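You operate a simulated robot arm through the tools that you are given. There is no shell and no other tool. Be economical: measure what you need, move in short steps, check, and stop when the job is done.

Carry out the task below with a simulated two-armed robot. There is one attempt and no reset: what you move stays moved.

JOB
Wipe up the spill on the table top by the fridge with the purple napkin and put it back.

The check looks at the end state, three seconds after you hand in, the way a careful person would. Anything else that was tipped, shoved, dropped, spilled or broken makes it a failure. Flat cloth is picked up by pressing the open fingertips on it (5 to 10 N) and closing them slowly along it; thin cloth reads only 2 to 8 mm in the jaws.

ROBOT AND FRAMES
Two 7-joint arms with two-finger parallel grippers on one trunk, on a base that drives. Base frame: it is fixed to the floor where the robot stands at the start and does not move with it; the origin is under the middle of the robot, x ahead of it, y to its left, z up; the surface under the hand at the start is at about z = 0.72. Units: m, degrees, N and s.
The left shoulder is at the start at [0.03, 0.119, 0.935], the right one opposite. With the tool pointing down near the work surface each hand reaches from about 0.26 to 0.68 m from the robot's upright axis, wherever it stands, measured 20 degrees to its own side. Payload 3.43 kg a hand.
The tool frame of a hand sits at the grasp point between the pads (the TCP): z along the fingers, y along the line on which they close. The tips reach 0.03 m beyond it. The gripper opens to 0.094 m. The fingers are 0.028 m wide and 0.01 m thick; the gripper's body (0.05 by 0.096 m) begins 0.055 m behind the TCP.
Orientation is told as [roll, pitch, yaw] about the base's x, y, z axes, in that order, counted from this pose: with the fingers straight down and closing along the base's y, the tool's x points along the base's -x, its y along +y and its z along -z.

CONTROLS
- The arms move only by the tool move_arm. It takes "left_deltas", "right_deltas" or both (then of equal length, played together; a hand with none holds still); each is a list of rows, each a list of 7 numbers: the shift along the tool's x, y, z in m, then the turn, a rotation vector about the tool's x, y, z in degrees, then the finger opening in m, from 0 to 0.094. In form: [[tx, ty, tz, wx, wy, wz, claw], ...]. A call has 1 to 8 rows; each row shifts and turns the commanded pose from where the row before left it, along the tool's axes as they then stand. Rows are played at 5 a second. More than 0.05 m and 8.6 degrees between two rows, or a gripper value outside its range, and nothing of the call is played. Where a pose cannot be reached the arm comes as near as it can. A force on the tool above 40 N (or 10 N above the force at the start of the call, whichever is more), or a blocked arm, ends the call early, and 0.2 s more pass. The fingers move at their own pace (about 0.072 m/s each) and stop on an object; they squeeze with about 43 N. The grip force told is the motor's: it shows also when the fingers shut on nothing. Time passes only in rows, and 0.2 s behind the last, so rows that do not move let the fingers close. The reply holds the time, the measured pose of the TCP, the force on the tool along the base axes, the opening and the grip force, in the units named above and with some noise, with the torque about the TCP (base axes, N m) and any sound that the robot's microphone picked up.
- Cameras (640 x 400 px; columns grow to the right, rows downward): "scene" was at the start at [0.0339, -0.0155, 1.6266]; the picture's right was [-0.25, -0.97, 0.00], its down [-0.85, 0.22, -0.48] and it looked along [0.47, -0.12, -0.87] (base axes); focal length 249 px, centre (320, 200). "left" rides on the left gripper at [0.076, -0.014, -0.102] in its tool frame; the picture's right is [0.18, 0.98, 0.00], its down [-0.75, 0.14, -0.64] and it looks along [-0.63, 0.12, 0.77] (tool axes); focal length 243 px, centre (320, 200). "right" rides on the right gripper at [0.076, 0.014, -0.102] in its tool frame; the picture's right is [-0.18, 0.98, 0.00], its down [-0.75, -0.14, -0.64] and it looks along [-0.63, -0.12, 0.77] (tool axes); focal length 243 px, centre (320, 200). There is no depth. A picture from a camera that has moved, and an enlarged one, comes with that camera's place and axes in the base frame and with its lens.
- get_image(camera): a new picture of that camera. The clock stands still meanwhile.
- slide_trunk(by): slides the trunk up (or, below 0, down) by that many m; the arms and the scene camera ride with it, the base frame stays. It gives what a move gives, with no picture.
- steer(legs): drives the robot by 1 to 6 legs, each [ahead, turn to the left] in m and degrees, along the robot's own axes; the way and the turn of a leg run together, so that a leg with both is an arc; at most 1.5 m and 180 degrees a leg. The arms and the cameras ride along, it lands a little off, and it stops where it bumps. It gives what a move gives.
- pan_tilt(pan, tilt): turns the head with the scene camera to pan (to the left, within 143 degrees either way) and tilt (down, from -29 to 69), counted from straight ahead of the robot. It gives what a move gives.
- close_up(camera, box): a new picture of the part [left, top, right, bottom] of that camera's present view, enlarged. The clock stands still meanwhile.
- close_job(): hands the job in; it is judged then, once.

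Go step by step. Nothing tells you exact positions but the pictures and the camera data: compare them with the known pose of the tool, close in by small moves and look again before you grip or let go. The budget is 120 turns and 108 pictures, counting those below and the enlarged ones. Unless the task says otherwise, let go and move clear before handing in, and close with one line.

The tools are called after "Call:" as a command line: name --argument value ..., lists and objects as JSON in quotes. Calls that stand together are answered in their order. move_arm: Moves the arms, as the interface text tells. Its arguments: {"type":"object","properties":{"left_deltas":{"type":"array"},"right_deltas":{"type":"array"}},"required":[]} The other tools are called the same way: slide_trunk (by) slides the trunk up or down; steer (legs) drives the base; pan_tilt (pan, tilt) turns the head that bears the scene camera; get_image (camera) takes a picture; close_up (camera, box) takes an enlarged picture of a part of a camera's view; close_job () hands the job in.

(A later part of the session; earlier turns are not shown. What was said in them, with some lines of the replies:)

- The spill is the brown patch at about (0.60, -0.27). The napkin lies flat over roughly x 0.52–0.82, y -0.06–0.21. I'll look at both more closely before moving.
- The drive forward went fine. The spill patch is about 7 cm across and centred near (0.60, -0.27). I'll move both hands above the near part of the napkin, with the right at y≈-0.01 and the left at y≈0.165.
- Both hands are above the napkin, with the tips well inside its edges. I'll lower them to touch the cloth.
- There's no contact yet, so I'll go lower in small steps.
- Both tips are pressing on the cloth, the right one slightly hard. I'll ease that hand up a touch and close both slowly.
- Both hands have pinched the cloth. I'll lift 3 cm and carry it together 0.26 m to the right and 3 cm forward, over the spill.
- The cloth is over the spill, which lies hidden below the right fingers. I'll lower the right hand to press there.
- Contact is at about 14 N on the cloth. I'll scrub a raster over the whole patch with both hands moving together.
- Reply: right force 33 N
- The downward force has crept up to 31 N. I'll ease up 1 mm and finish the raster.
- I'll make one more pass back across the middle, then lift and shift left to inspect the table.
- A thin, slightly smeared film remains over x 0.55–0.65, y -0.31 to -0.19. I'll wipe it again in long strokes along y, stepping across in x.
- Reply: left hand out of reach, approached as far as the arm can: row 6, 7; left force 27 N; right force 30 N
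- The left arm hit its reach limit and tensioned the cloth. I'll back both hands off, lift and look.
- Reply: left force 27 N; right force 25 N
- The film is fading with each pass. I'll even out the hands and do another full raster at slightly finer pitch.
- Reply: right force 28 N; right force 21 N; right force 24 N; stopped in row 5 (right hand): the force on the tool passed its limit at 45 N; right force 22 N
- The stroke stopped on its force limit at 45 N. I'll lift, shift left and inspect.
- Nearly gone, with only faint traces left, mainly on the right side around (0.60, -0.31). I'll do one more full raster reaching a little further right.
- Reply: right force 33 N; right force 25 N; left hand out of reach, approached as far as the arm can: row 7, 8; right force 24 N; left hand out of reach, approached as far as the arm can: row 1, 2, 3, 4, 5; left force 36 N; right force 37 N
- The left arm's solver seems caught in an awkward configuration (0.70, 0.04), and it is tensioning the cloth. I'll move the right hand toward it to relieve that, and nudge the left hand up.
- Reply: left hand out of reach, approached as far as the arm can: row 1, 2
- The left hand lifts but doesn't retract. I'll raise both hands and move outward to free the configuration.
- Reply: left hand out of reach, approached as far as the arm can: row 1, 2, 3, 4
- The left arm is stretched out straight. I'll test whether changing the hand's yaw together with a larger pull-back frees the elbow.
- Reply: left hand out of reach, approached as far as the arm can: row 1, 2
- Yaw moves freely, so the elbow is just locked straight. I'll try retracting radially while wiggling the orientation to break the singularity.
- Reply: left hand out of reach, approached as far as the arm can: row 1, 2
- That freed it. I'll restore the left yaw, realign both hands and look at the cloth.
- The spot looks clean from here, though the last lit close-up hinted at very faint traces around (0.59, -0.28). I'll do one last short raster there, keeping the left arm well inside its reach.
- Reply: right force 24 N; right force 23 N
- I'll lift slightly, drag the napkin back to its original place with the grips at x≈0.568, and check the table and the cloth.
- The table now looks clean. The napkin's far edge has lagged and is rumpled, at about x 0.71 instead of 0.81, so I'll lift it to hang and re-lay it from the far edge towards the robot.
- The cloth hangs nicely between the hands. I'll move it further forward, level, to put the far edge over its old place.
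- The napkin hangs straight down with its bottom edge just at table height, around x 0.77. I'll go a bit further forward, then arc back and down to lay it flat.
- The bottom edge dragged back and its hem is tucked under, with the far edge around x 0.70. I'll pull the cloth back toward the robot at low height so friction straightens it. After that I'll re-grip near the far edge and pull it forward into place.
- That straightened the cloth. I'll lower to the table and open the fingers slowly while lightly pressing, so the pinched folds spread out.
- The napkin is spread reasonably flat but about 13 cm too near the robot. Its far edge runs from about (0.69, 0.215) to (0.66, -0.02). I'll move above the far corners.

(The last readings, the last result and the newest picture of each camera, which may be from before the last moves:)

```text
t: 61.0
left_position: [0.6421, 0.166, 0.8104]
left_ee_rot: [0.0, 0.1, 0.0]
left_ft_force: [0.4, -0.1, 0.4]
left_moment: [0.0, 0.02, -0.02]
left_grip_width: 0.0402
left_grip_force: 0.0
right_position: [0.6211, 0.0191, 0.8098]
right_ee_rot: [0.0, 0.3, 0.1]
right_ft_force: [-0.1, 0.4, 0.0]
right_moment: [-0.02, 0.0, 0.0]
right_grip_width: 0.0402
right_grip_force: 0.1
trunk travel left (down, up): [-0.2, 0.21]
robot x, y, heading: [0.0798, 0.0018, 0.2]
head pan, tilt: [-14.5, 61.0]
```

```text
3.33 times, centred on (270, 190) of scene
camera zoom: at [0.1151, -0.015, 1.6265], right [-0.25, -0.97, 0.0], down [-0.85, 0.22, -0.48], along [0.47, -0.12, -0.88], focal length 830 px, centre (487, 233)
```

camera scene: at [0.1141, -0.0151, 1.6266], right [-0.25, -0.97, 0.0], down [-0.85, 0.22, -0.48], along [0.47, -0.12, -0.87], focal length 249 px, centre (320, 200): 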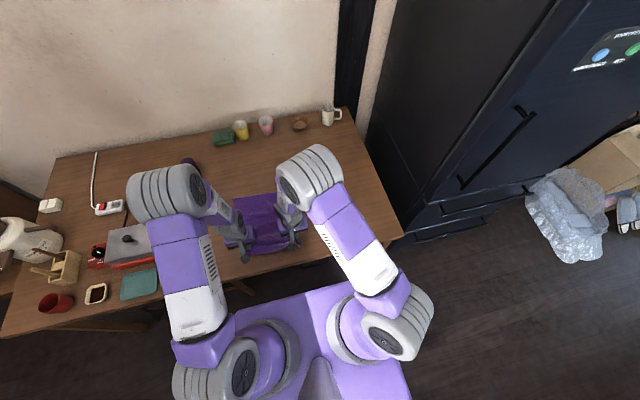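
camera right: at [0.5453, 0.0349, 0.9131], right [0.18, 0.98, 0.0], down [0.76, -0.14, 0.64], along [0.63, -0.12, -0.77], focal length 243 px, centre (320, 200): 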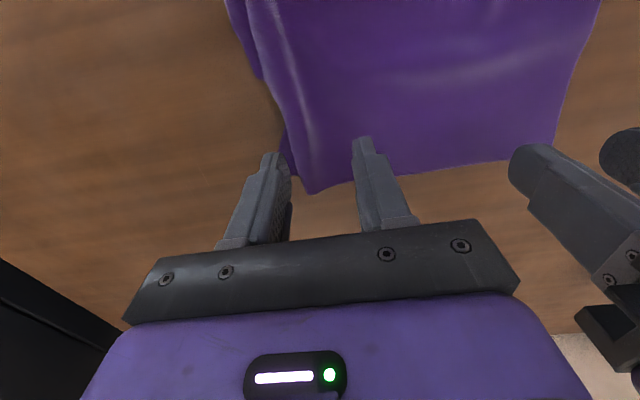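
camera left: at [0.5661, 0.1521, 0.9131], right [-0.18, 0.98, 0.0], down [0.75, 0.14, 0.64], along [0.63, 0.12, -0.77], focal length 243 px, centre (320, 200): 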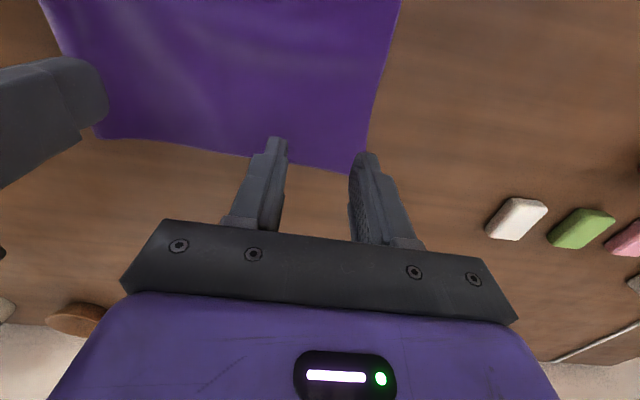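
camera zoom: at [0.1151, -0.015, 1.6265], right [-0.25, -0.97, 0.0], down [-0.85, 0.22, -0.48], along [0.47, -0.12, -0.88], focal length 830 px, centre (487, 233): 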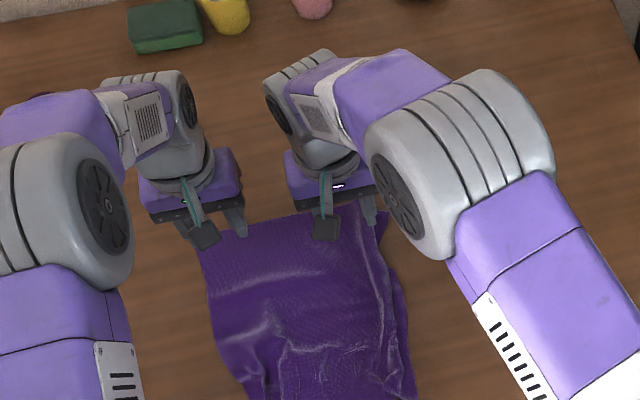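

The right margin of the cloth seems folded in a narrow Z near y≈-0.005. I'll zoom in there.

Call:
close_up --camera "right" --box '[180, 0, 420, 220]'

Call:
move_arm --right_deltas '[[0.03, -0.03, -0.03, 0, 0, 0, 0.04], [0.03, -0.035, -0.02, 0, 0, 0, 0.04], [0.03, -0.035, 0, 0, 0, 0, 0.04], [0.03, -0.03, 0, 0, 0, 0, 0.04]]'

Call:
get_image --camera "right"

Call:
close_up --camera "scene" --box '[200, 140, 360, 260]'

```text
1.82 times, centred on (300, 110) of right
camera zoom: at [0.5453, 0.0349, 0.9131], right [0.18, 0.98, 0.0], down [0.76, -0.14, 0.64], along [0.63, -0.12, -0.77], focal length 441 px, centre (356, 364)
```

zoom: 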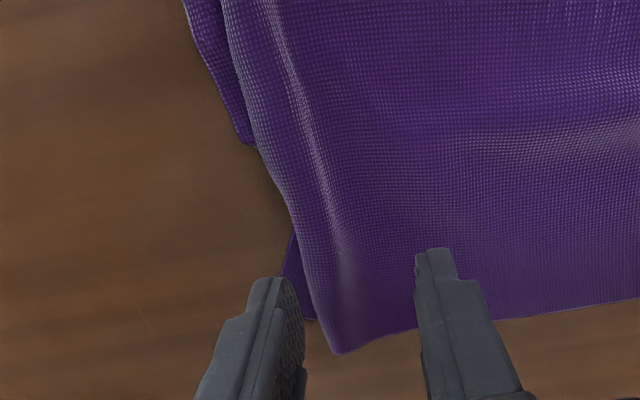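

```text
refused: row 1 steps farther than a row can; nothing moved
```

```text
54 pictures are left
camera right: at [0.5453, 0.0349, 0.9131], right [0.18, 0.98, 0.0], down [0.76, -0.14, 0.64], along [0.63, -0.12, -0.77], focal length 243 px, centre (320, 200)
```

right: 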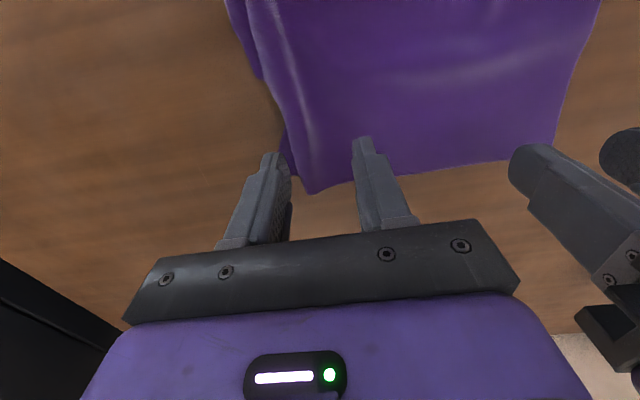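

```text
3.33 times, centred on (280, 200) of scene
camera zoom: at [0.1151, -0.015, 1.6265], right [-0.25, -0.97, 0.0], down [-0.85, 0.22, -0.48], along [0.47, -0.12, -0.88], focal length 830 px, centre (453, 200)
```

zoom: 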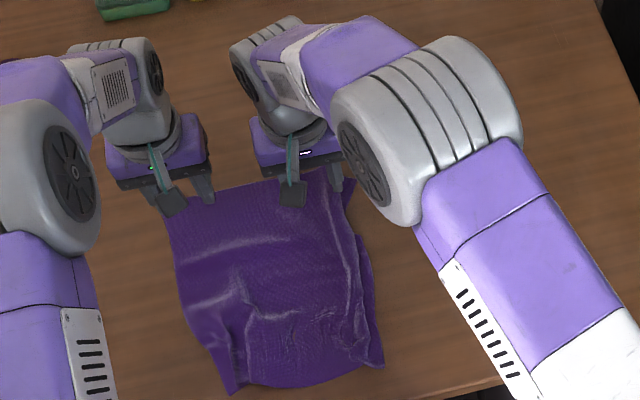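

The right margin is folded under, with bits of it poking out along y≈-0.02. I'll move the right hand back to the near-right corner to see the exposed flap.

Call:
move_arm --right_deltas '[[0.036, -0.02, -0.01, 0, 0, 0, 0.04], [0.036, -0.02, -0.01, 0, 0, 0, 0.04], [0.036, -0.02, 0, 0, 0, 0, 0.03], [0.036, -0.02, 0, 0, 0, 0, 0.03], [0.036, 0.0, 0, 0, 0, 0, 0.03]]'

Call:
get_image --camera "right"

Call:
close_up --camera "right" --box '[240, 0, 480, 220]'

```text
t: 62.2
left_position: [0.6403, 0.1658, 0.8117]
left_ee_rot: [0.0, 0.1, -0.1]
left_ft_force: [-0.1, 0.0, 0.3]
left_moment: [-0.01, -0.01, 0.03]
left_grip_width: 0.0402
left_grip_force: 0.0
right_position: [0.4399, -0.0617, 0.8302]
right_ee_rot: [0.1, 0.1, 0.1]
right_ft_force: [-0.5, 0.1, 0.3]
right_moment: [-0.02, 0.01, 0.0]
right_grip_width: 0.0299
right_grip_force: 0.1
trunk travel left (down, up): [-0.2, 0.21]
robot x, y, heading: [0.0812, 0.0023, 0.4]
head pan, tilt: [-14.5, 61.0]
```

```text
52 pictures are left
camera right: at [0.3637, -0.0454, 0.9335], right [0.18, 0.98, 0.0], down [0.76, -0.14, 0.64], along [0.63, -0.12, -0.77], focal length 243 px, centre (320, 200)
```

right: 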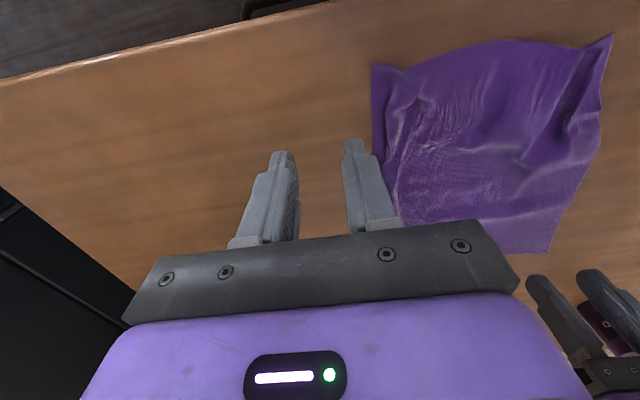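

```text
1.82 times, centred on (360, 110) of right
camera zoom: at [0.3637, -0.0454, 0.9335], right [0.18, 0.98, 0.0], down [0.76, -0.14, 0.64], along [0.63, -0.12, -0.77], focal length 441 px, centre (247, 364)
```

zoom: 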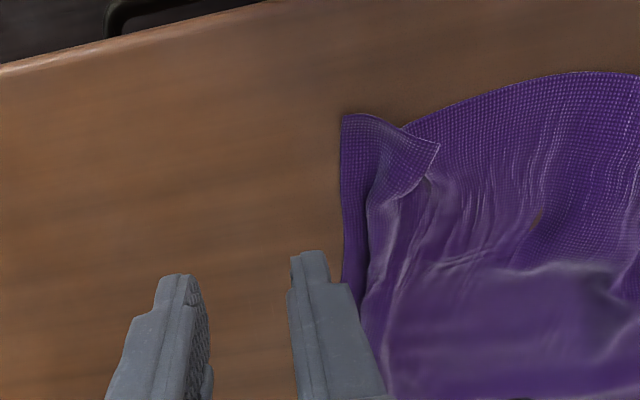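

The right margin has a pleat: a strip at y -0.015 to -0.004 along x≈0.45, with its corner flipped on top. I'll catch that strip with the right fingers and pull it outward (−y).

Call:
move_arm --right_deltas '[[-0.015, 0.036, 0.02, 0, 0, 0, 0.03], [0, 0, 0.04, 0, 0, 0, 0.03], [0, 0, 0.013, 0, 0, 0, 0.03], [0, 0, 0.004, 0, 0, 0, 0.03], [0, 0, 0, 0, 0, 0, 0.03]]'

Call:
get_image --camera "right"

```text
t: 63.4
left_position: [0.6404, 0.1667, 0.8116]
left_ee_rot: [0.0, -0.1, 0.0]
left_ft_force: [0.7, -0.6, -1.0]
left_moment: [0.04, -0.01, -0.02]
left_grip_width: 0.0401
left_grip_force: 0.2
right_position: [0.4548, -0.0232, 0.753]
right_ee_rot: [0.1, 0.3, 0.2]
right_ft_force: [-1.0, 0.0, -0.5]
right_moment: [-0.01, -0.01, 0.02]
right_grip_width: 0.0301
right_grip_force: 0.1
trunk travel left (down, up): [-0.2, 0.21]
robot x, y, heading: [0.0765, -0.0018, 0.2]
head pan, tilt: [-14.5, 61.0]
```

```text
50 pictures are left
camera right: at [0.3789, -0.0088, 0.8572], right [0.18, 0.98, 0.0], down [0.76, -0.14, 0.64], along [0.63, -0.12, -0.77], focal length 243 px, centre (320, 200)
```

right: 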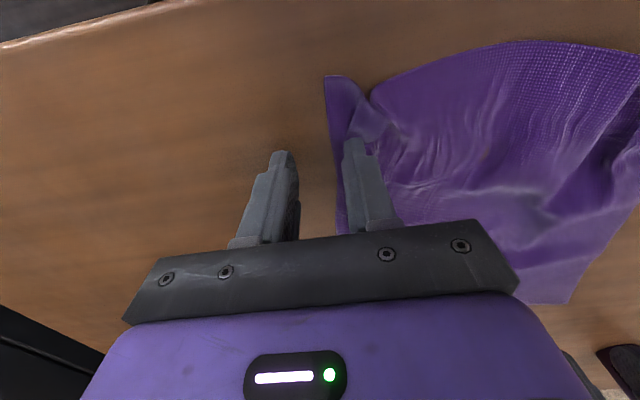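

Call:
move_arm --right_deltas '[[0, -0.002, 0.0015, 0, 0, 0, 0.03], [0, 0, 0.0008, 0, 0, 0, 0.03], [0, 0, 0, 0, 0, 0, 0.022], [0, 0, 0, 0, 0, 0, 0.014], [0, 0, 0, 0, 0, 0, 0.006], [0, 0, 0, 0, 0, 0, 0], [0, 0, 0, 0, 0, 0, 0]]'

Call:
get_image --camera "right"

```text
t: 65.0
left_position: [0.6418, 0.1665, 0.8119]
left_ee_rot: [0.0, 0.0, 0.0]
left_ft_force: [0.4, -0.7, -0.2]
left_moment: [-0.01, -0.02, 0.0]
left_grip_width: 0.04
left_grip_force: 0.1
right_position: [0.4554, -0.0254, 0.7527]
right_ee_rot: [0.2, 0.1, 0.2]
right_ft_force: [0.7, 1.2, 1.7]
right_moment: [0.08, -0.02, 0.0]
right_grip_width: 0.0001
right_grip_force: 33.2
trunk travel left (down, up): [-0.2, 0.21]
robot x, y, heading: [0.0831, 0.0029, 0.3]
head pan, tilt: [-14.5, 61.0]
```

```text
49 pictures are left
camera right: at [0.3792, -0.0112, 0.855], right [0.18, 0.98, 0.0], down [0.76, -0.14, 0.64], along [0.63, -0.12, -0.77], focal length 243 px, centre (320, 200)
```

right: 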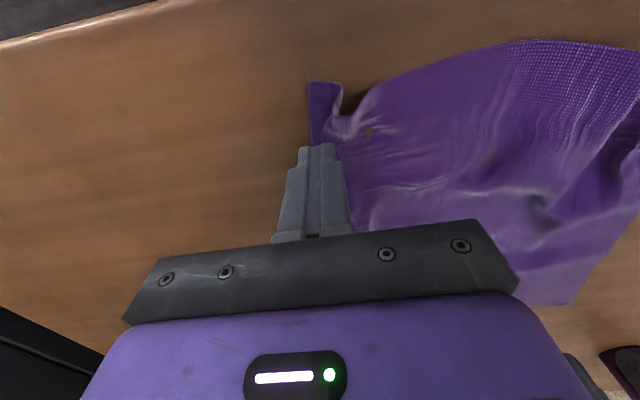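

The finger dragged the strip outward without pinching it. I'll press a bit more and slide further −y.

Call:
move_arm --right_deltas '[[0, 0, 0.0012, 0, 0, 0, 0], [0, -0.012, 0, 0, 0, 0, 0], [0, -0.012, 0, 0, 0, 0, 0], [0, -0.012, 0, 0, 0, 0, 0], [0, 0, 0, 0, 0, 0, 0]]'

Call:
get_image --camera "right"

```text
t: 66.2
left_position: [0.6409, 0.167, 0.8108]
left_ee_rot: [0.0, 0.0, 0.0]
left_ft_force: [-0.4, 0.8, 0.4]
left_moment: [0.01, -0.05, 0.01]
left_grip_width: 0.04
left_grip_force: 0.0
right_position: [0.4558, -0.0606, 0.7501]
right_ee_rot: [0.1, 0.0, 0.1]
right_ft_force: [0.2, 9.1, 20.8]
right_moment: [0.4, -0.04, 0.05]
right_grip_width: 0.0
right_grip_force: 32.7
trunk travel left (down, up): [-0.2, 0.21]
robot x, y, heading: [0.0809, 0.0009, 0.1]
head pan, tilt: [-14.5, 61.0]
```

```text
48 pictures are left
camera right: at [0.3792, -0.0465, 0.8544], right [0.18, 0.98, 0.0], down [0.75, -0.14, 0.64], along [0.63, -0.12, -0.77], focal length 243 px, centre (320, 200)
```

right: 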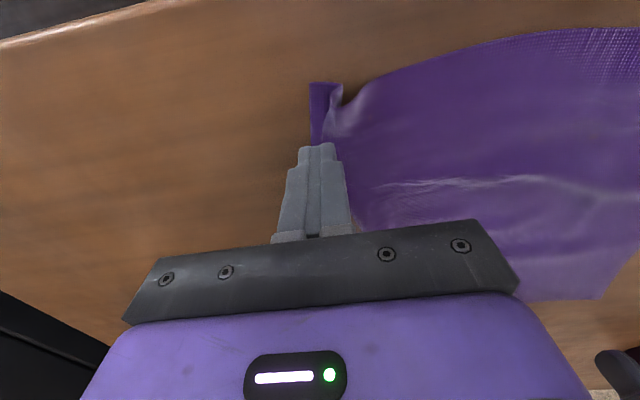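

Pressing and sliding works very well: the pleat opened and the cloth smoothed. I'll lift and check the whole cloth.

Call:
move_arm --left_deltas '[[0, 0, -0.03, 0, 0, 0, 0.04], [0, 0.04, -0.02, 0, 0, 0, 0.04], [0.03, 0.035, 0, 0, 0, 0, 0.04], [0.04, 0.0, 0, 0, 0, 0, 0.04]]' --right_deltas '[[0, 0, -0.04, 0, 0, 0, 0], [0, -0.03, -0.035, 0, 0, 0, 0], [0, -0.045, 0, 0, 0, 0, 0], [0, -0.045, 0, 0, 0, 0, 0]]'

Call:
close_up --camera "scene" --box '[190, 130, 370, 260]'

Call:
get_image --camera "right"

```text
t: 67.2
left_position: [0.5703, 0.2395, 0.862]
left_ee_rot: [0.0, -0.1, -0.1]
left_ft_force: [-0.1, 0.8, 0.4]
left_moment: [0.03, 0.01, 0.0]
left_grip_width: 0.0399
left_grip_force: 0.0
right_position: [0.4539, -0.1835, 0.825]
right_ee_rot: [0.1, 0.1, 0.0]
right_ft_force: [0.5, -0.3, 0.6]
right_moment: [0.01, -0.05, -0.04]
right_grip_width: 0.0
right_grip_force: 33.0
trunk travel left (down, up): [-0.2, 0.21]
robot x, y, heading: [0.079, 0.0011, 0.0]
head pan, tilt: [-14.5, 61.0]
```

```text
3.08 times, centred on (280, 195) of scene
camera zoom: at [0.1127, -0.0167, 1.6266], right [-0.25, -0.97, 0.0], down [-0.85, 0.22, -0.49], along [0.47, -0.12, -0.87], focal length 766 px, centre (443, 215)
```

zoom: 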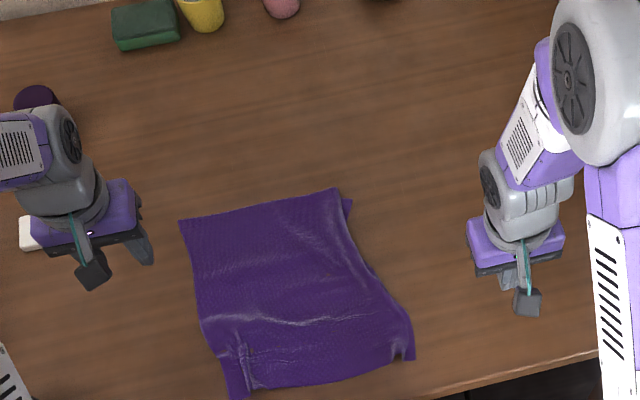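

```text
46 pictures are left
camera right: at [0.3781, -0.1681, 0.9278], right [0.18, 0.98, 0.0], down [0.76, -0.14, 0.64], along [0.63, -0.12, -0.77], focal length 243 px, centre (320, 200)
```

right: 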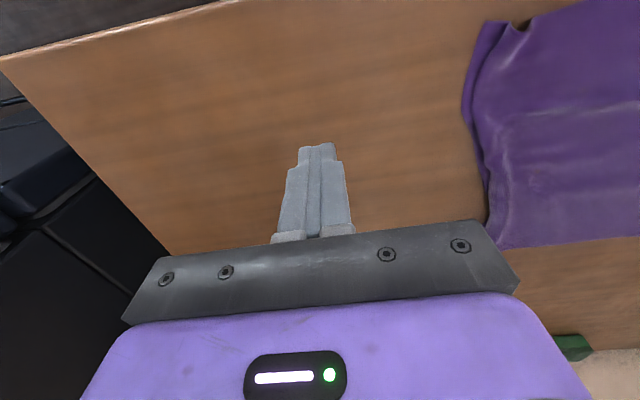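

The napkin is mostly flat now, and about 12 cm too near. Its far-right corner still has a small fold. I'll zoom there.

Call:
close_up --camera "right" --box '[440, 0, 640, 250]'

Call:
close_up --camera "scene" --box '[260, 170, 320, 220]'

```text
1.60 times, centred on (540, 125) of right
camera zoom: at [0.3781, -0.1681, 0.9278], right [0.18, 0.98, 0.0], down [0.76, -0.14, 0.64], along [0.63, -0.12, -0.77], focal length 388 px, centre (-32, 320)
```

zoom: 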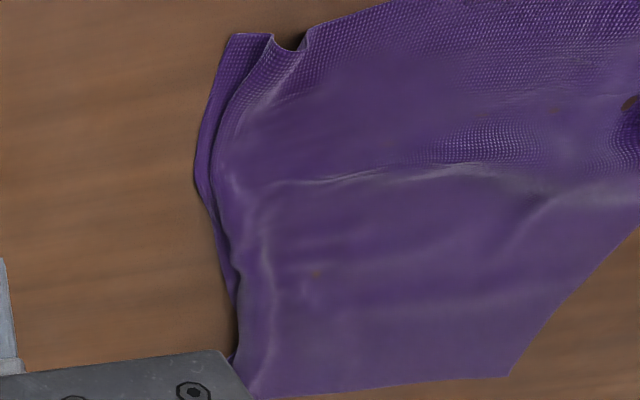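

```text
8.00 times, centred on (290, 195) of scene
camera zoom: at [0.1127, -0.0167, 1.6266], right [-0.25, -0.97, 0.0], down [-0.85, 0.22, -0.49], along [0.47, -0.12, -0.87], focal length 1992 px, centre (560, 240)
```

zoom: 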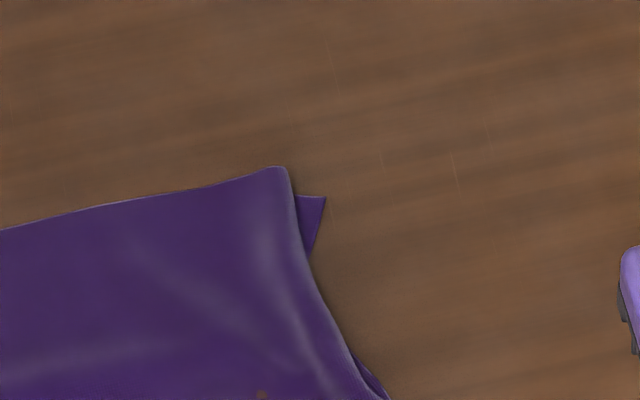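

A small corner triangle of the lower layer pokes out at (0.655, -0.022). I'll press a closed fingertip on it and slide −y.

Call:
move_arm --right_deltas '[[-0.032, 0.026, 0.01, 0, 0, 0, 0], [-0.032, 0.026, 0.01, 0, 0, 0, 0], [-0.032, 0.026, 0.01, 0, 0, 0, 0], [-0.032, 0.026, 0.01, 0, 0, 0, 0], [-0.032, 0.026, 0.01, 0, 0, 0, 0], [-0.031, 0.025, 0.01, 0, 0, 0, 0], [0, 0, 0, 0, 0, 0, 0]]'

Call:
get_image --camera "right"

```text
t: 68.8
left_position: [0.5708, 0.2411, 0.8615]
left_ee_rot: [0.0, 0.1, 0.0]
left_ft_force: [0.9, 0.2, 0.4]
left_moment: [0.01, 0.02, 0.03]
left_grip_width: 0.04
left_grip_force: 0.0
right_position: [0.645, -0.0251, 0.7654]
right_ee_rot: [0.1, 0.2, 0.0]
right_ft_force: [0.3, -0.5, 0.1]
right_moment: [0.01, -0.01, 0.0]
right_grip_width: 0.0002
right_grip_force: 32.2
trunk travel left (down, up): [-0.2, 0.21]
robot x, y, heading: [0.0788, 0.001, 0.3]
head pan, tilt: [-14.5, 61.0]
```

```text
43 pictures are left
camera right: at [0.5692, -0.0106, 0.8691], right [0.18, 0.98, 0.0], down [0.76, -0.14, 0.64], along [0.63, -0.12, -0.77], focal length 243 px, centre (320, 200)
```

right: 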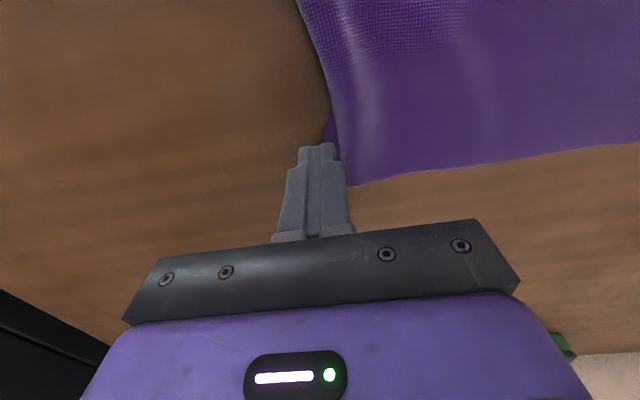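

Call:
move_arm --right_deltas '[[0, 0.004, 0.008, 0, 0, 0, 0], [0, 0, 0.005, 0, 0, 0, 0], [0, 0, 0.0018, 0, 0, 0, 0], [0, 0, 0, 0, 0, 0, 0]]'

```text
t: 69.8
left_position: [0.5705, 0.2413, 0.8613]
left_ee_rot: [0.0, -0.1, 0.0]
left_ft_force: [-0.3, -0.3, 0.3]
left_moment: [0.02, 0.03, -0.04]
left_grip_width: 0.0403
left_grip_force: 0.0
right_position: [0.6458, -0.0228, 0.7515]
right_ee_rot: [0.1, 0.1, 0.1]
right_ft_force: [-0.4, -0.7, 6.3]
right_moment: [0.02, 0.0, 0.01]
right_grip_width: 0.0
right_grip_force: 32.8
trunk travel left (down, up): [-0.2, 0.21]
robot x, y, heading: [0.0772, -0.0015, 0.1]
head pan, tilt: [-14.5, 61.0]
```

Call:
move_arm --right_deltas '[[0, 0, 0.0005, 0, 0, 0, 0], [0, -0.012, 0, 0, 0, 0, 0], [0, -0.012, 0, 0, 0, 0, 0], [0, -0.012, 0, 0, 0, 0, 0], [0, -0.01, 0, 0, 0, 0, 0], [0, 0, 0, 0, 0, 0, 0]]'

Call:
get_image --camera "right"

```text
t: 71.2
left_position: [0.5691, 0.2412, 0.8607]
left_ee_rot: [0.0, -0.1, -0.1]
left_ft_force: [-0.2, 0.4, -0.5]
left_moment: [0.01, 0.01, 0.03]
left_grip_width: 0.0398
left_grip_force: 0.0
right_position: [0.6464, -0.0684, 0.7518]
right_ee_rot: [0.0, 0.0, 0.1]
right_ft_force: [0.3, 3.5, 15.5]
right_moment: [0.19, -0.02, 0.01]
right_grip_width: 0.0
right_grip_force: 33.0
trunk travel left (down, up): [-0.2, 0.21]
robot x, y, heading: [0.0813, 0.0035, 0.1]
head pan, tilt: [-14.5, 61.0]
```

```text
42 pictures are left
camera right: at [0.5703, -0.0534, 0.854], right [0.18, 0.98, 0.0], down [0.75, -0.14, 0.64], along [0.63, -0.12, -0.77], focal length 243 px, centre (320, 200)
```

right: 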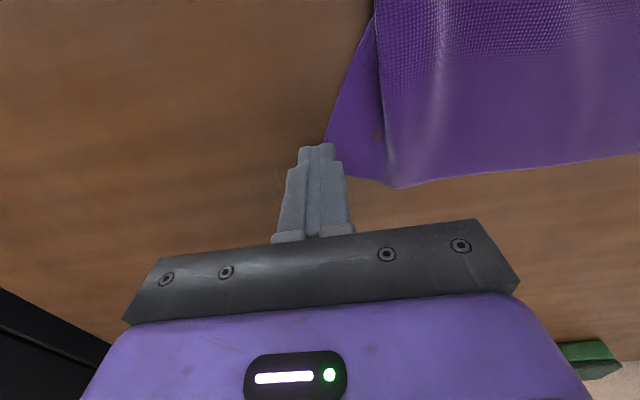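

The corner pulled out cleanly. Next I'll tilt both hands forward about 35° for reach, and set closed fingertips on the two far corners to slide the cloth forward.

Call:
move_arm --left_deltas '[[-0.0267, -0.0187, 0.0203, 0, 0, 0, 0], [-0.0267, -0.0187, 0.0203, 0, 0, 0, 0], [-0.0267, -0.0187, 0.0203, 0, 0, 0, 0], [0, 0, 0, 0, -7, 0, 0], [0, 0, 0, 0, -7, 0, 0], [0, 0, 0, 0, -7, 0, 0], [0, 0, 0, 0, -7, 0, 0], [0, 0, 0, 0, -7, 0, 0]]' --right_deltas '[[0, -0.01, 0, 0, 0, 0, 0], [0, 0, -0.03, 0, 0, 0, 0], [0.0115, 0.018, -0.02, 0, 0, 0, 0], [0, 0, 0, 0, -7, 0, 0], [0, 0, 0, 0, -7, 0, 0], [0, 0, 0, 0, -7, 0, 0], [0, 0, 0, 0, -7, 0, 0], [0, 0, 0, 0, -7, 0, 0]]'

Call:
get_image --camera "right"

Call:
get_image --camera "left"

Call:
close_up --camera "scene" --box '[190, 130, 370, 260]'

```text
t: 73.0
left_position: [0.6495, 0.1844, 0.8006]
left_ee_rot: [0.0, -35.1, 0.1]
left_ft_force: [0.5, 0.1, 0.2]
left_moment: [-0.01, 0.03, 0.0]
left_grip_width: 0.0
left_grip_force: 32.8
right_position: [0.6347, -0.0614, 0.8003]
right_ee_rot: [0.1, -35.0, 0.1]
right_ft_force: [0.0, -0.1, 0.2]
right_moment: [-0.01, -0.02, 0.02]
right_grip_width: 0.0
right_grip_force: 32.7
trunk travel left (down, up): [-0.2, 0.21]
robot x, y, heading: [0.0804, 0.002, 0.3]
head pan, tilt: [-14.5, 61.0]
```

```text
41 pictures are left
camera right: at [0.5134, -0.0461, 0.841], right [0.15, 0.98, 0.11], down [0.25, -0.14, 0.96], along [0.96, -0.12, -0.27], focal length 243 px, centre (320, 200)
```

right: 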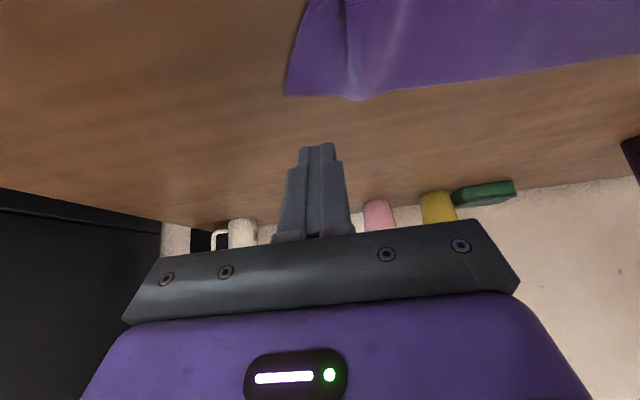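

```text
40 pictures are left
camera left: at [0.5286, 0.1702, 0.8407], right [-0.15, 0.98, -0.11], down [0.25, 0.14, 0.96], along [0.96, 0.12, -0.26], focal length 243 px, centre (320, 200)
```

left: 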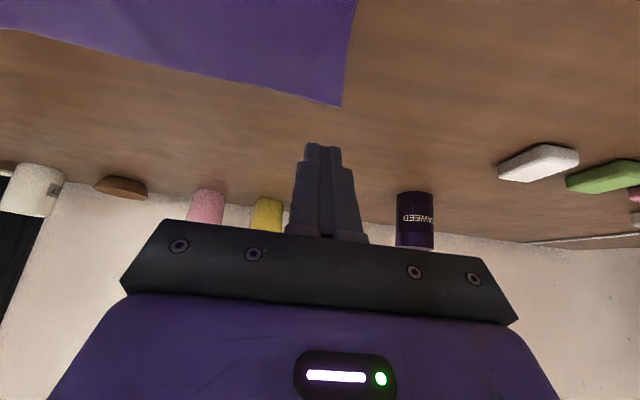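

```text
3.08 times, centred on (280, 195) of scene
camera zoom: at [0.1134, -0.0149, 1.6266], right [-0.25, -0.97, 0.0], down [-0.85, 0.22, -0.48], along [0.47, -0.12, -0.87], focal length 766 px, centre (443, 215)
```

zoom: 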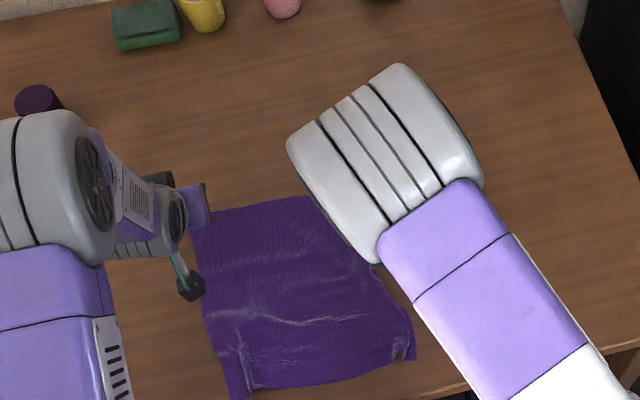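

Corners are at about (0.657, -0.081) and (0.687, 0.199), and the tips are right above their inner sides. Lowering to contact.

Call:
move_arm --left_deltas '[[0.0115, 0, 0.0164, 0, 0, 0, 0], [0.0115, 0, 0.0164, 0, 0, 0, 0], [0.0029, 0, 0.0041, 0, 0, 0, 0], [0, 0, 0, 0, 0, 0, 0]]' --right_deltas '[[0.0115, 0, 0.0164, 0, 0, 0, 0], [0.0115, 0, 0.0164, 0, 0, 0, 0], [0.0029, 0, 0.0041, 0, 0, 0, 0], [0, 0, 0, 0, 0, 0, 0]]'

```text
t: 74.0
left_position: [0.6496, 0.1845, 0.7553]
left_ee_rot: [0.0, -35.0, 0.1]
left_ft_force: [-0.8, 0.0, 0.2]
left_moment: [0.0, 0.0, 0.0]
left_grip_width: 0.0001
left_grip_force: 33.0
right_position: [0.6349, -0.0597, 0.7554]
right_ee_rot: [0.0, -34.8, 0.0]
right_ft_force: [0.6, -0.6, -0.7]
right_moment: [-0.01, -0.03, -0.02]
right_grip_width: 0.0
right_grip_force: 33.1
trunk travel left (down, up): [-0.2, 0.21]
robot x, y, heading: [0.0799, -0.002, -0.1]
head pan, tilt: [-14.5, 61.0]
```

Call:
move_arm --left_deltas '[[0.0011, 0, 0.0016, 0, 0, 0, 0], [0.0006, 0, 0.0008, 0, 0, 0, 0], [0, 0, 0, 0, 0, 0, 0]]' --right_deltas '[[0.0011, 0, 0.0016, 0, 0, 0, 0], [0.0006, 0, 0.0008, 0, 0, 0, 0], [0, 0, 0, 0, 0, 0, 0]]'

```text
t: 74.8
left_position: [0.65, 0.1839, 0.7553]
left_ee_rot: [0.0, -35.2, 0.0]
left_ft_force: [0.3, 0.1, 3.3]
left_moment: [0.01, -0.04, -0.01]
left_grip_width: 0.0001
left_grip_force: 33.4
right_position: [0.6344, -0.0602, 0.752]
right_ee_rot: [0.2, -35.1, 0.0]
right_ft_force: [-1.6, 0.7, 15.9]
right_moment: [0.0, -0.08, -0.01]
right_grip_width: 0.0
right_grip_force: 32.8
trunk travel left (down, up): [-0.2, 0.21]
robot x, y, heading: [0.0784, -0.0031, 0.2]
head pan, tilt: [-14.5, 61.0]
```

Both are in contact. I'll press the left a little more and slide both forward 6–7 cm first.

Call:
move_arm --left_deltas '[[0.0005, 0, 0.0007, 0, 0, 0, 0], [-0.0164, 0, 0.0115, 0, 0, 0, 0], [-0.0164, 0, 0.0115, 0, 0, 0, 0], [-0.0164, 0, 0.0115, 0, 0, 0, 0], [0, 0, 0, 0, 0, 0, 0]]' --right_deltas '[[0, 0, 0, 0, 0, 0, 0], [-0.0164, 0, 0.0115, 0, 0, 0, 0], [-0.0164, 0, 0.0115, 0, 0, 0, 0], [-0.0164, 0, 0.0115, 0, 0, 0, 0], [0, 0, 0, 0, 0, 0, 0]]'

Call:
get_image --camera "right"

Call:
get_image --camera "left"

Call:
close_up --camera "scene" --box '[190, 130, 370, 260]'

```text
t: 76.0
left_position: [0.7086, 0.1838, 0.7536]
left_ee_rot: [0.0, -35.4, -0.1]
left_ft_force: [0.0, -0.3, 7.5]
left_moment: [0.01, -0.01, 0.0]
left_grip_width: 0.0003
left_grip_force: 32.8
right_position: [0.6949, -0.0611, 0.7524]
right_ee_rot: [0.0, -35.1, 0.0]
right_ft_force: [-3.5, -0.5, 24.4]
right_moment: [-0.04, -0.02, -0.01]
right_grip_width: 0.0
right_grip_force: 33.0
trunk travel left (down, up): [-0.2, 0.21]
robot x, y, heading: [0.082, -0.0003, 0.1]
head pan, tilt: [-14.5, 61.0]
```

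```text
38 pictures are left
camera right: at [0.5729, -0.0462, 0.7937], right [0.15, 0.98, 0.11], down [0.25, -0.14, 0.96], along [0.96, -0.12, -0.26], focal length 243 px, centre (320, 200)
```

right: 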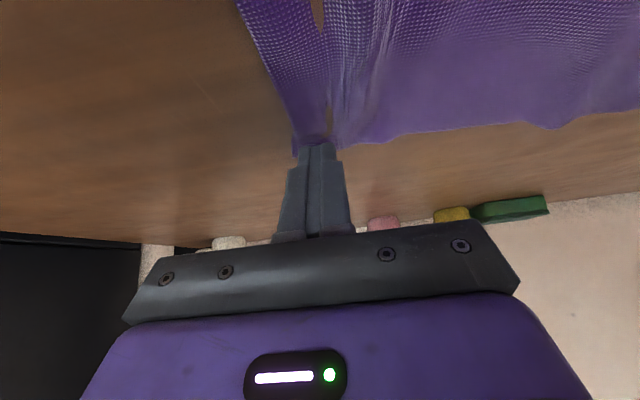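

```text
37 pictures are left
camera left: at [0.5877, 0.1697, 0.7934], right [-0.15, 0.98, -0.11], down [0.24, 0.14, 0.96], along [0.96, 0.12, -0.26], focal length 243 px, centre (320, 200)
```

left: 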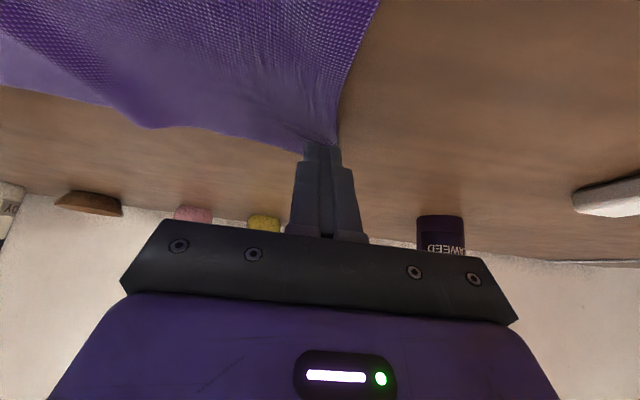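

```text
3.08 times, centred on (280, 195) of scene
camera zoom: at [0.1096, -0.0151, 1.6268], right [-0.25, -0.97, 0.0], down [-0.85, 0.22, -0.49], along [0.47, -0.12, -0.87], focal length 766 px, centre (443, 215)
```

zoom: 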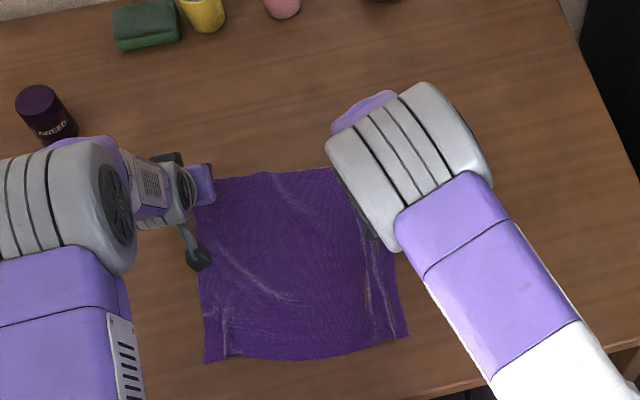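

The whole napkin slides forward nicely. I'll continue the remaining ~7 cm.

Call:
move_arm --left_deltas '[[-0.0152, 0, 0.0107, 0, 0, 0, 0], [-0.0152, 0, 0.0107, 0, 0, 0, 0], [-0.0152, 0, 0.0107, 0, 0, 0, 0], [-0.0152, 0, 0.0107, 0, 0, 0, 0], [0, 0, 0, 0, 0, 0, 0]]' --right_deltas '[[-0.0145, 0, 0.0099, 0, 0, 0, 0], [-0.0145, 0, 0.0101, 0, 0, 0, 0], [-0.0145, 0, 0.0101, 0, 0, 0, 0], [-0.0145, 0, 0.0101, 0, 0, 0, 0], [0, 0, 0, 0, 0, 0, 0]]'

Call:
close_up --camera "scene" --box '[190, 130, 370, 260]'

```text
t: 77.2
left_position: [0.783, 0.1843, 0.7538]
left_ee_rot: [0.0, -35.2, 0.0]
left_ft_force: [-0.4, 0.0, 7.6]
left_moment: [0.03, -0.07, -0.01]
left_grip_width: 0.0
left_grip_force: 32.5
right_position: [0.7647, -0.06, 0.753]
right_ee_rot: [0.1, -35.0, 0.0]
right_ft_force: [-3.4, 0.7, 16.8]
right_moment: [0.01, -0.05, 0.04]
right_grip_width: 0.0001
right_grip_force: 32.6
trunk travel left (down, up): [-0.2, 0.21]
robot x, y, heading: [0.0798, 0.0009, 0.2]
head pan, tilt: [-14.5, 61.0]
```

```text
3.08 times, centred on (280, 195) of scene
camera zoom: at [0.1101, -0.0152, 1.6268], right [-0.25, -0.97, 0.0], down [-0.85, 0.22, -0.49], along [0.47, -0.12, -0.87], focal length 766 px, centre (443, 215)
```

zoom: 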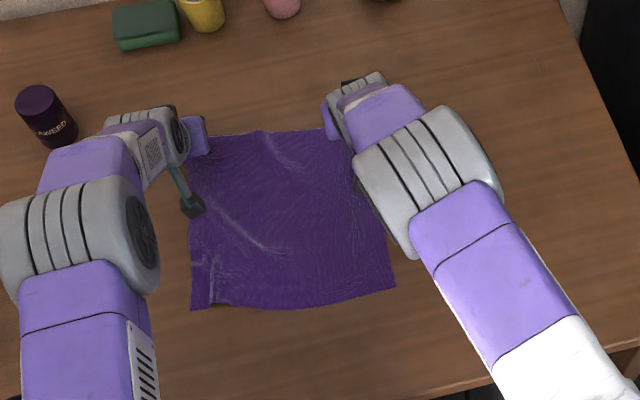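

The napkin is back at its place and nearly square. I'll lift both hands straight up, untilt and back away.

Call:
move_arm --left_deltas '[[-0.0115, 0, -0.0164, 0, 0, 0, 0], [-0.023, 0, -0.0328, 0, 0, 0, 0], [-0.023, 0, -0.0328, 0, 0, 0, 0], [0.03, 0, -0.021, 0, 7, 0, 0], [0.03, 0.02, -0.015, 0, 7, 0, 0], [0.03, 0.03, -0.01, 0, 7, 0, 0], [0.03, 0.03, -0.006, 0, 7, 0, 0], [0.03, 0.03, -0.003, 0, 7, 0, 0]]' --right_deltas '[[-0.0115, 0, -0.0164, 0, 0, 0, 0], [-0.023, 0, -0.0328, 0, 0, 0, 0], [-0.023, 0, -0.0328, 0, 0, 0, 0], [0.03, 0, -0.021, 0, 7, 0, 0], [0.03, -0.02, -0.015, 0, 7, 0, 0], [0.03, -0.03, -0.01, 0, 7, 0, 0], [0.03, -0.03, -0.006, 0, 7, 0, 0], [0.03, -0.03, -0.003, 0, 7, 0, 0]]'

Call:
get_image --camera "scene"

Call:
close_up --camera "scene" --box '[190, 130, 370, 260]'

```text
t: 79.0
left_position: [0.6222, 0.2948, 0.8478]
left_ee_rot: [0.0, 0.2, 0.0]
left_ft_force: [0.2, 0.4, 0.1]
left_moment: [0.01, -0.02, 0.0]
left_grip_width: 0.0
left_grip_force: 32.9
right_position: [0.6037, -0.1715, 0.8485]
right_ee_rot: [0.2, 0.2, 0.1]
right_ft_force: [-0.2, -1.2, 0.3]
right_moment: [0.0, 0.0, -0.01]
right_grip_width: 0.0
right_grip_force: 32.7
trunk travel left (down, up): [-0.2, 0.21]
robot x, y, heading: [0.0807, -0.0001, -0.1]
head pan, tilt: [-14.5, 61.0]
```

```text
34 pictures are left
camera scene: at [0.1133, -0.0152, 1.6266], right [-0.25, -0.97, 0.0], down [-0.85, 0.22, -0.48], along [0.47, -0.12, -0.87], focal length 249 px, centre (320, 200)
```

scene: 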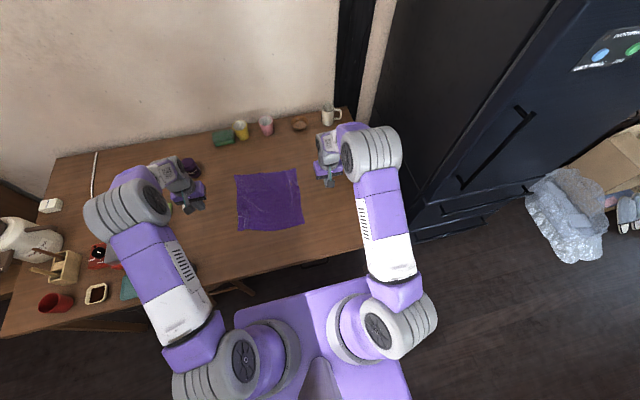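

```text
3.08 times, centred on (280, 195) of scene
camera zoom: at [0.1133, -0.0152, 1.6266], right [-0.25, -0.97, 0.0], down [-0.85, 0.22, -0.48], along [0.47, -0.12, -0.87], focal length 766 px, centre (443, 215)
```

zoom: 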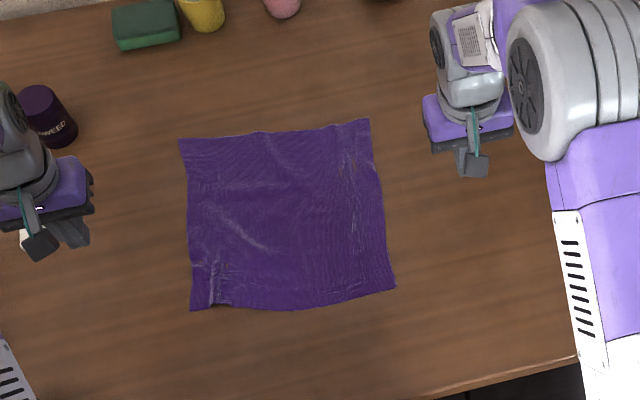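

All four corners are within about 2 cm of where they started. A last check of the spill area and the other objects.

Call:
move_arm --left_deltas '[[0, 0, -0.04, 0, 0, 0, 0.03], [0.04, 0, -0.02, 0, 0, 0, 0.05], [0.04, -0.02, 0, 0, 0, 0, 0.05], [0.04, -0.03, 0, 0, 0, 0, 0.05]]' --right_deltas '[[0, 0, -0.04, 0, 0, 0, 0.03], [0.04, 0, -0.025, 0, 0, 0, 0.05], [0.045, 0, 0, 0, 0, 0, 0.05], [0.045, 0, 0, 0, 0, 0, 0.05]]'

Call:
close_up --camera "scene" --box '[260, 110, 420, 260]'

Call:
get_image --camera "right"

Call:
close_up --camera "right" --box '[160, 60, 420, 240]'

```text
t: 80.0
left_position: [0.5003, 0.2446, 0.9065]
left_ee_rot: [0.1, -0.2, 0.0]
left_ft_force: [-0.5, 0.2, 0.1]
left_moment: [0.02, -0.04, -0.03]
left_grip_width: 0.0501
left_grip_force: 0.0
right_position: [0.4722, -0.1721, 0.9143]
right_ee_rot: [0.1, 0.1, 0.1]
right_ft_force: [0.5, 0.0, 0.1]
right_moment: [0.0, -0.04, -0.01]
right_grip_width: 0.0499
right_grip_force: 0.1
trunk travel left (down, up): [-0.2, 0.21]
robot x, y, heading: [0.0776, -0.0018, -0.1]
head pan, tilt: [-14.5, 61.0]
```

```text
2.67 times, centred on (340, 185) of scene
camera zoom: at [0.1112, -0.0158, 1.6267], right [-0.25, -0.97, 0.0], down [-0.85, 0.22, -0.49], along [0.47, -0.12, -0.87], focal length 664 px, centre (267, 240)
```

zoom: 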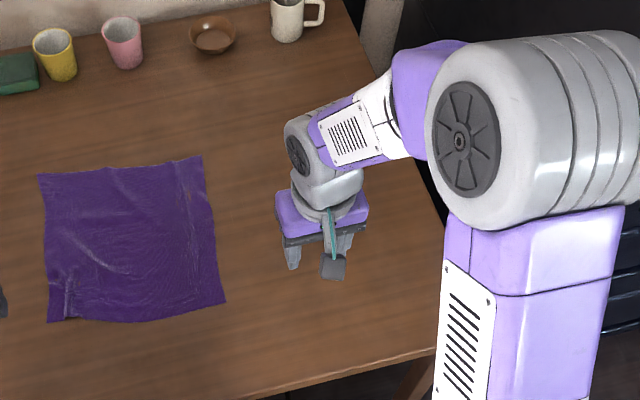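

```text
31 pictures are left
camera right: at [0.396, -0.157, 1.0172], right [0.18, 0.98, 0.0], down [0.75, -0.14, 0.64], along [0.63, -0.12, -0.77], focal length 243 px, centre (320, 200)
```

right: 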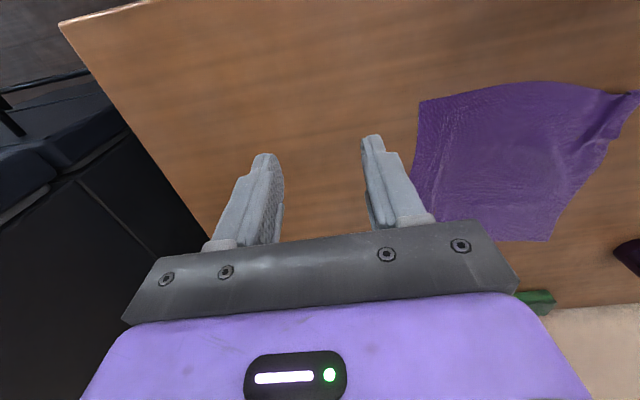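

```text
2.22 times, centred on (290, 150) of right
camera zoom: at [0.396, -0.157, 1.0172], right [0.18, 0.98, 0.0], down [0.75, -0.14, 0.64], along [0.63, -0.12, -0.77], focal length 539 px, centre (387, 311)
```

zoom: 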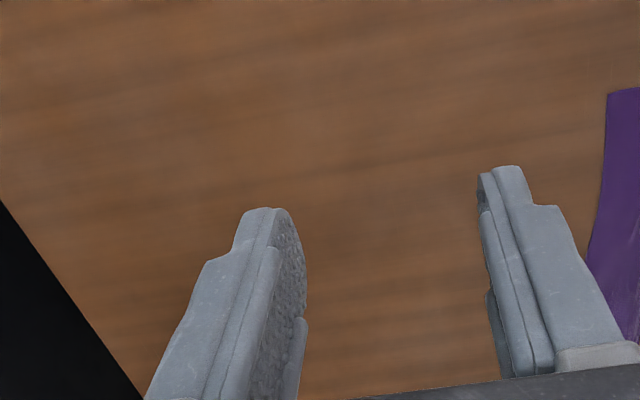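

The spill's spot is behind a finger in this view, so I'll shift the hand for one clear look.

Call:
move_arm --right_deltas '[[0.03, -0.035, -0.01, 0, 0, 0, 0.09], [0.02, -0.035, -0.01, 0, 0, 0, 0.09], [0, -0.03, 0, 0, 0, 0, 0.09]]'

Call:
close_up --camera "right" --box '[200, 60, 460, 240]'

```text
t: 80.8
left_position: [0.5008, 0.2447, 0.906]
left_ee_rot: [0.0, 0.0, 0.0]
left_ft_force: [0.7, -0.1, -0.7]
left_moment: [0.03, 0.03, -0.03]
left_grip_width: 0.05
left_grip_force: 0.1
right_position: [0.4222, -0.2718, 0.9336]
right_ee_rot: [0.1, 0.3, 0.1]
right_ft_force: [-0.2, -0.2, -0.5]
right_moment: [0.02, 0.0, 0.01]
right_grip_width: 0.0901
right_grip_force: 0.1
trunk travel left (down, up): [-0.2, 0.21]
robot x, y, heading: [0.0764, 0.004, -0.0]
head pan, tilt: [-14.5, 61.0]
```

```text
2.22 times, centred on (330, 150) of right
camera zoom: at [0.3472, -0.2576, 1.0368], right [0.18, 0.98, 0.0], down [0.76, -0.14, 0.64], along [0.63, -0.12, -0.77], focal length 539 px, centre (298, 311)
```

zoom: 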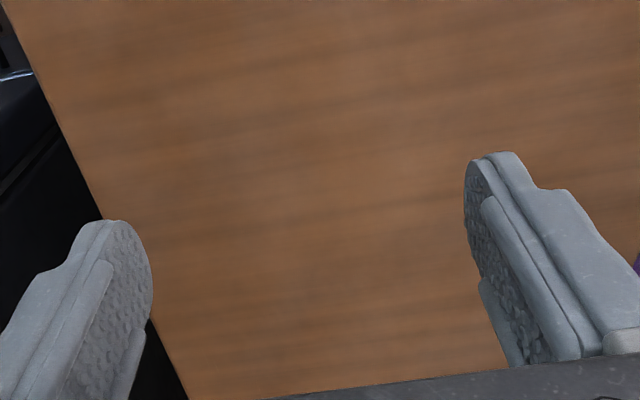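

The spill area is clean, the napkin lies flat in its original place, the other objects look undisturbed, and both hands are clear, so I'm handing in.

Call:
close_job

```text
The job is handed in.
```

I wiped up the spill with the purple napkin and laid the napkin back flat within about 2 cm of where it was, with a small crease left at its near-left corner.
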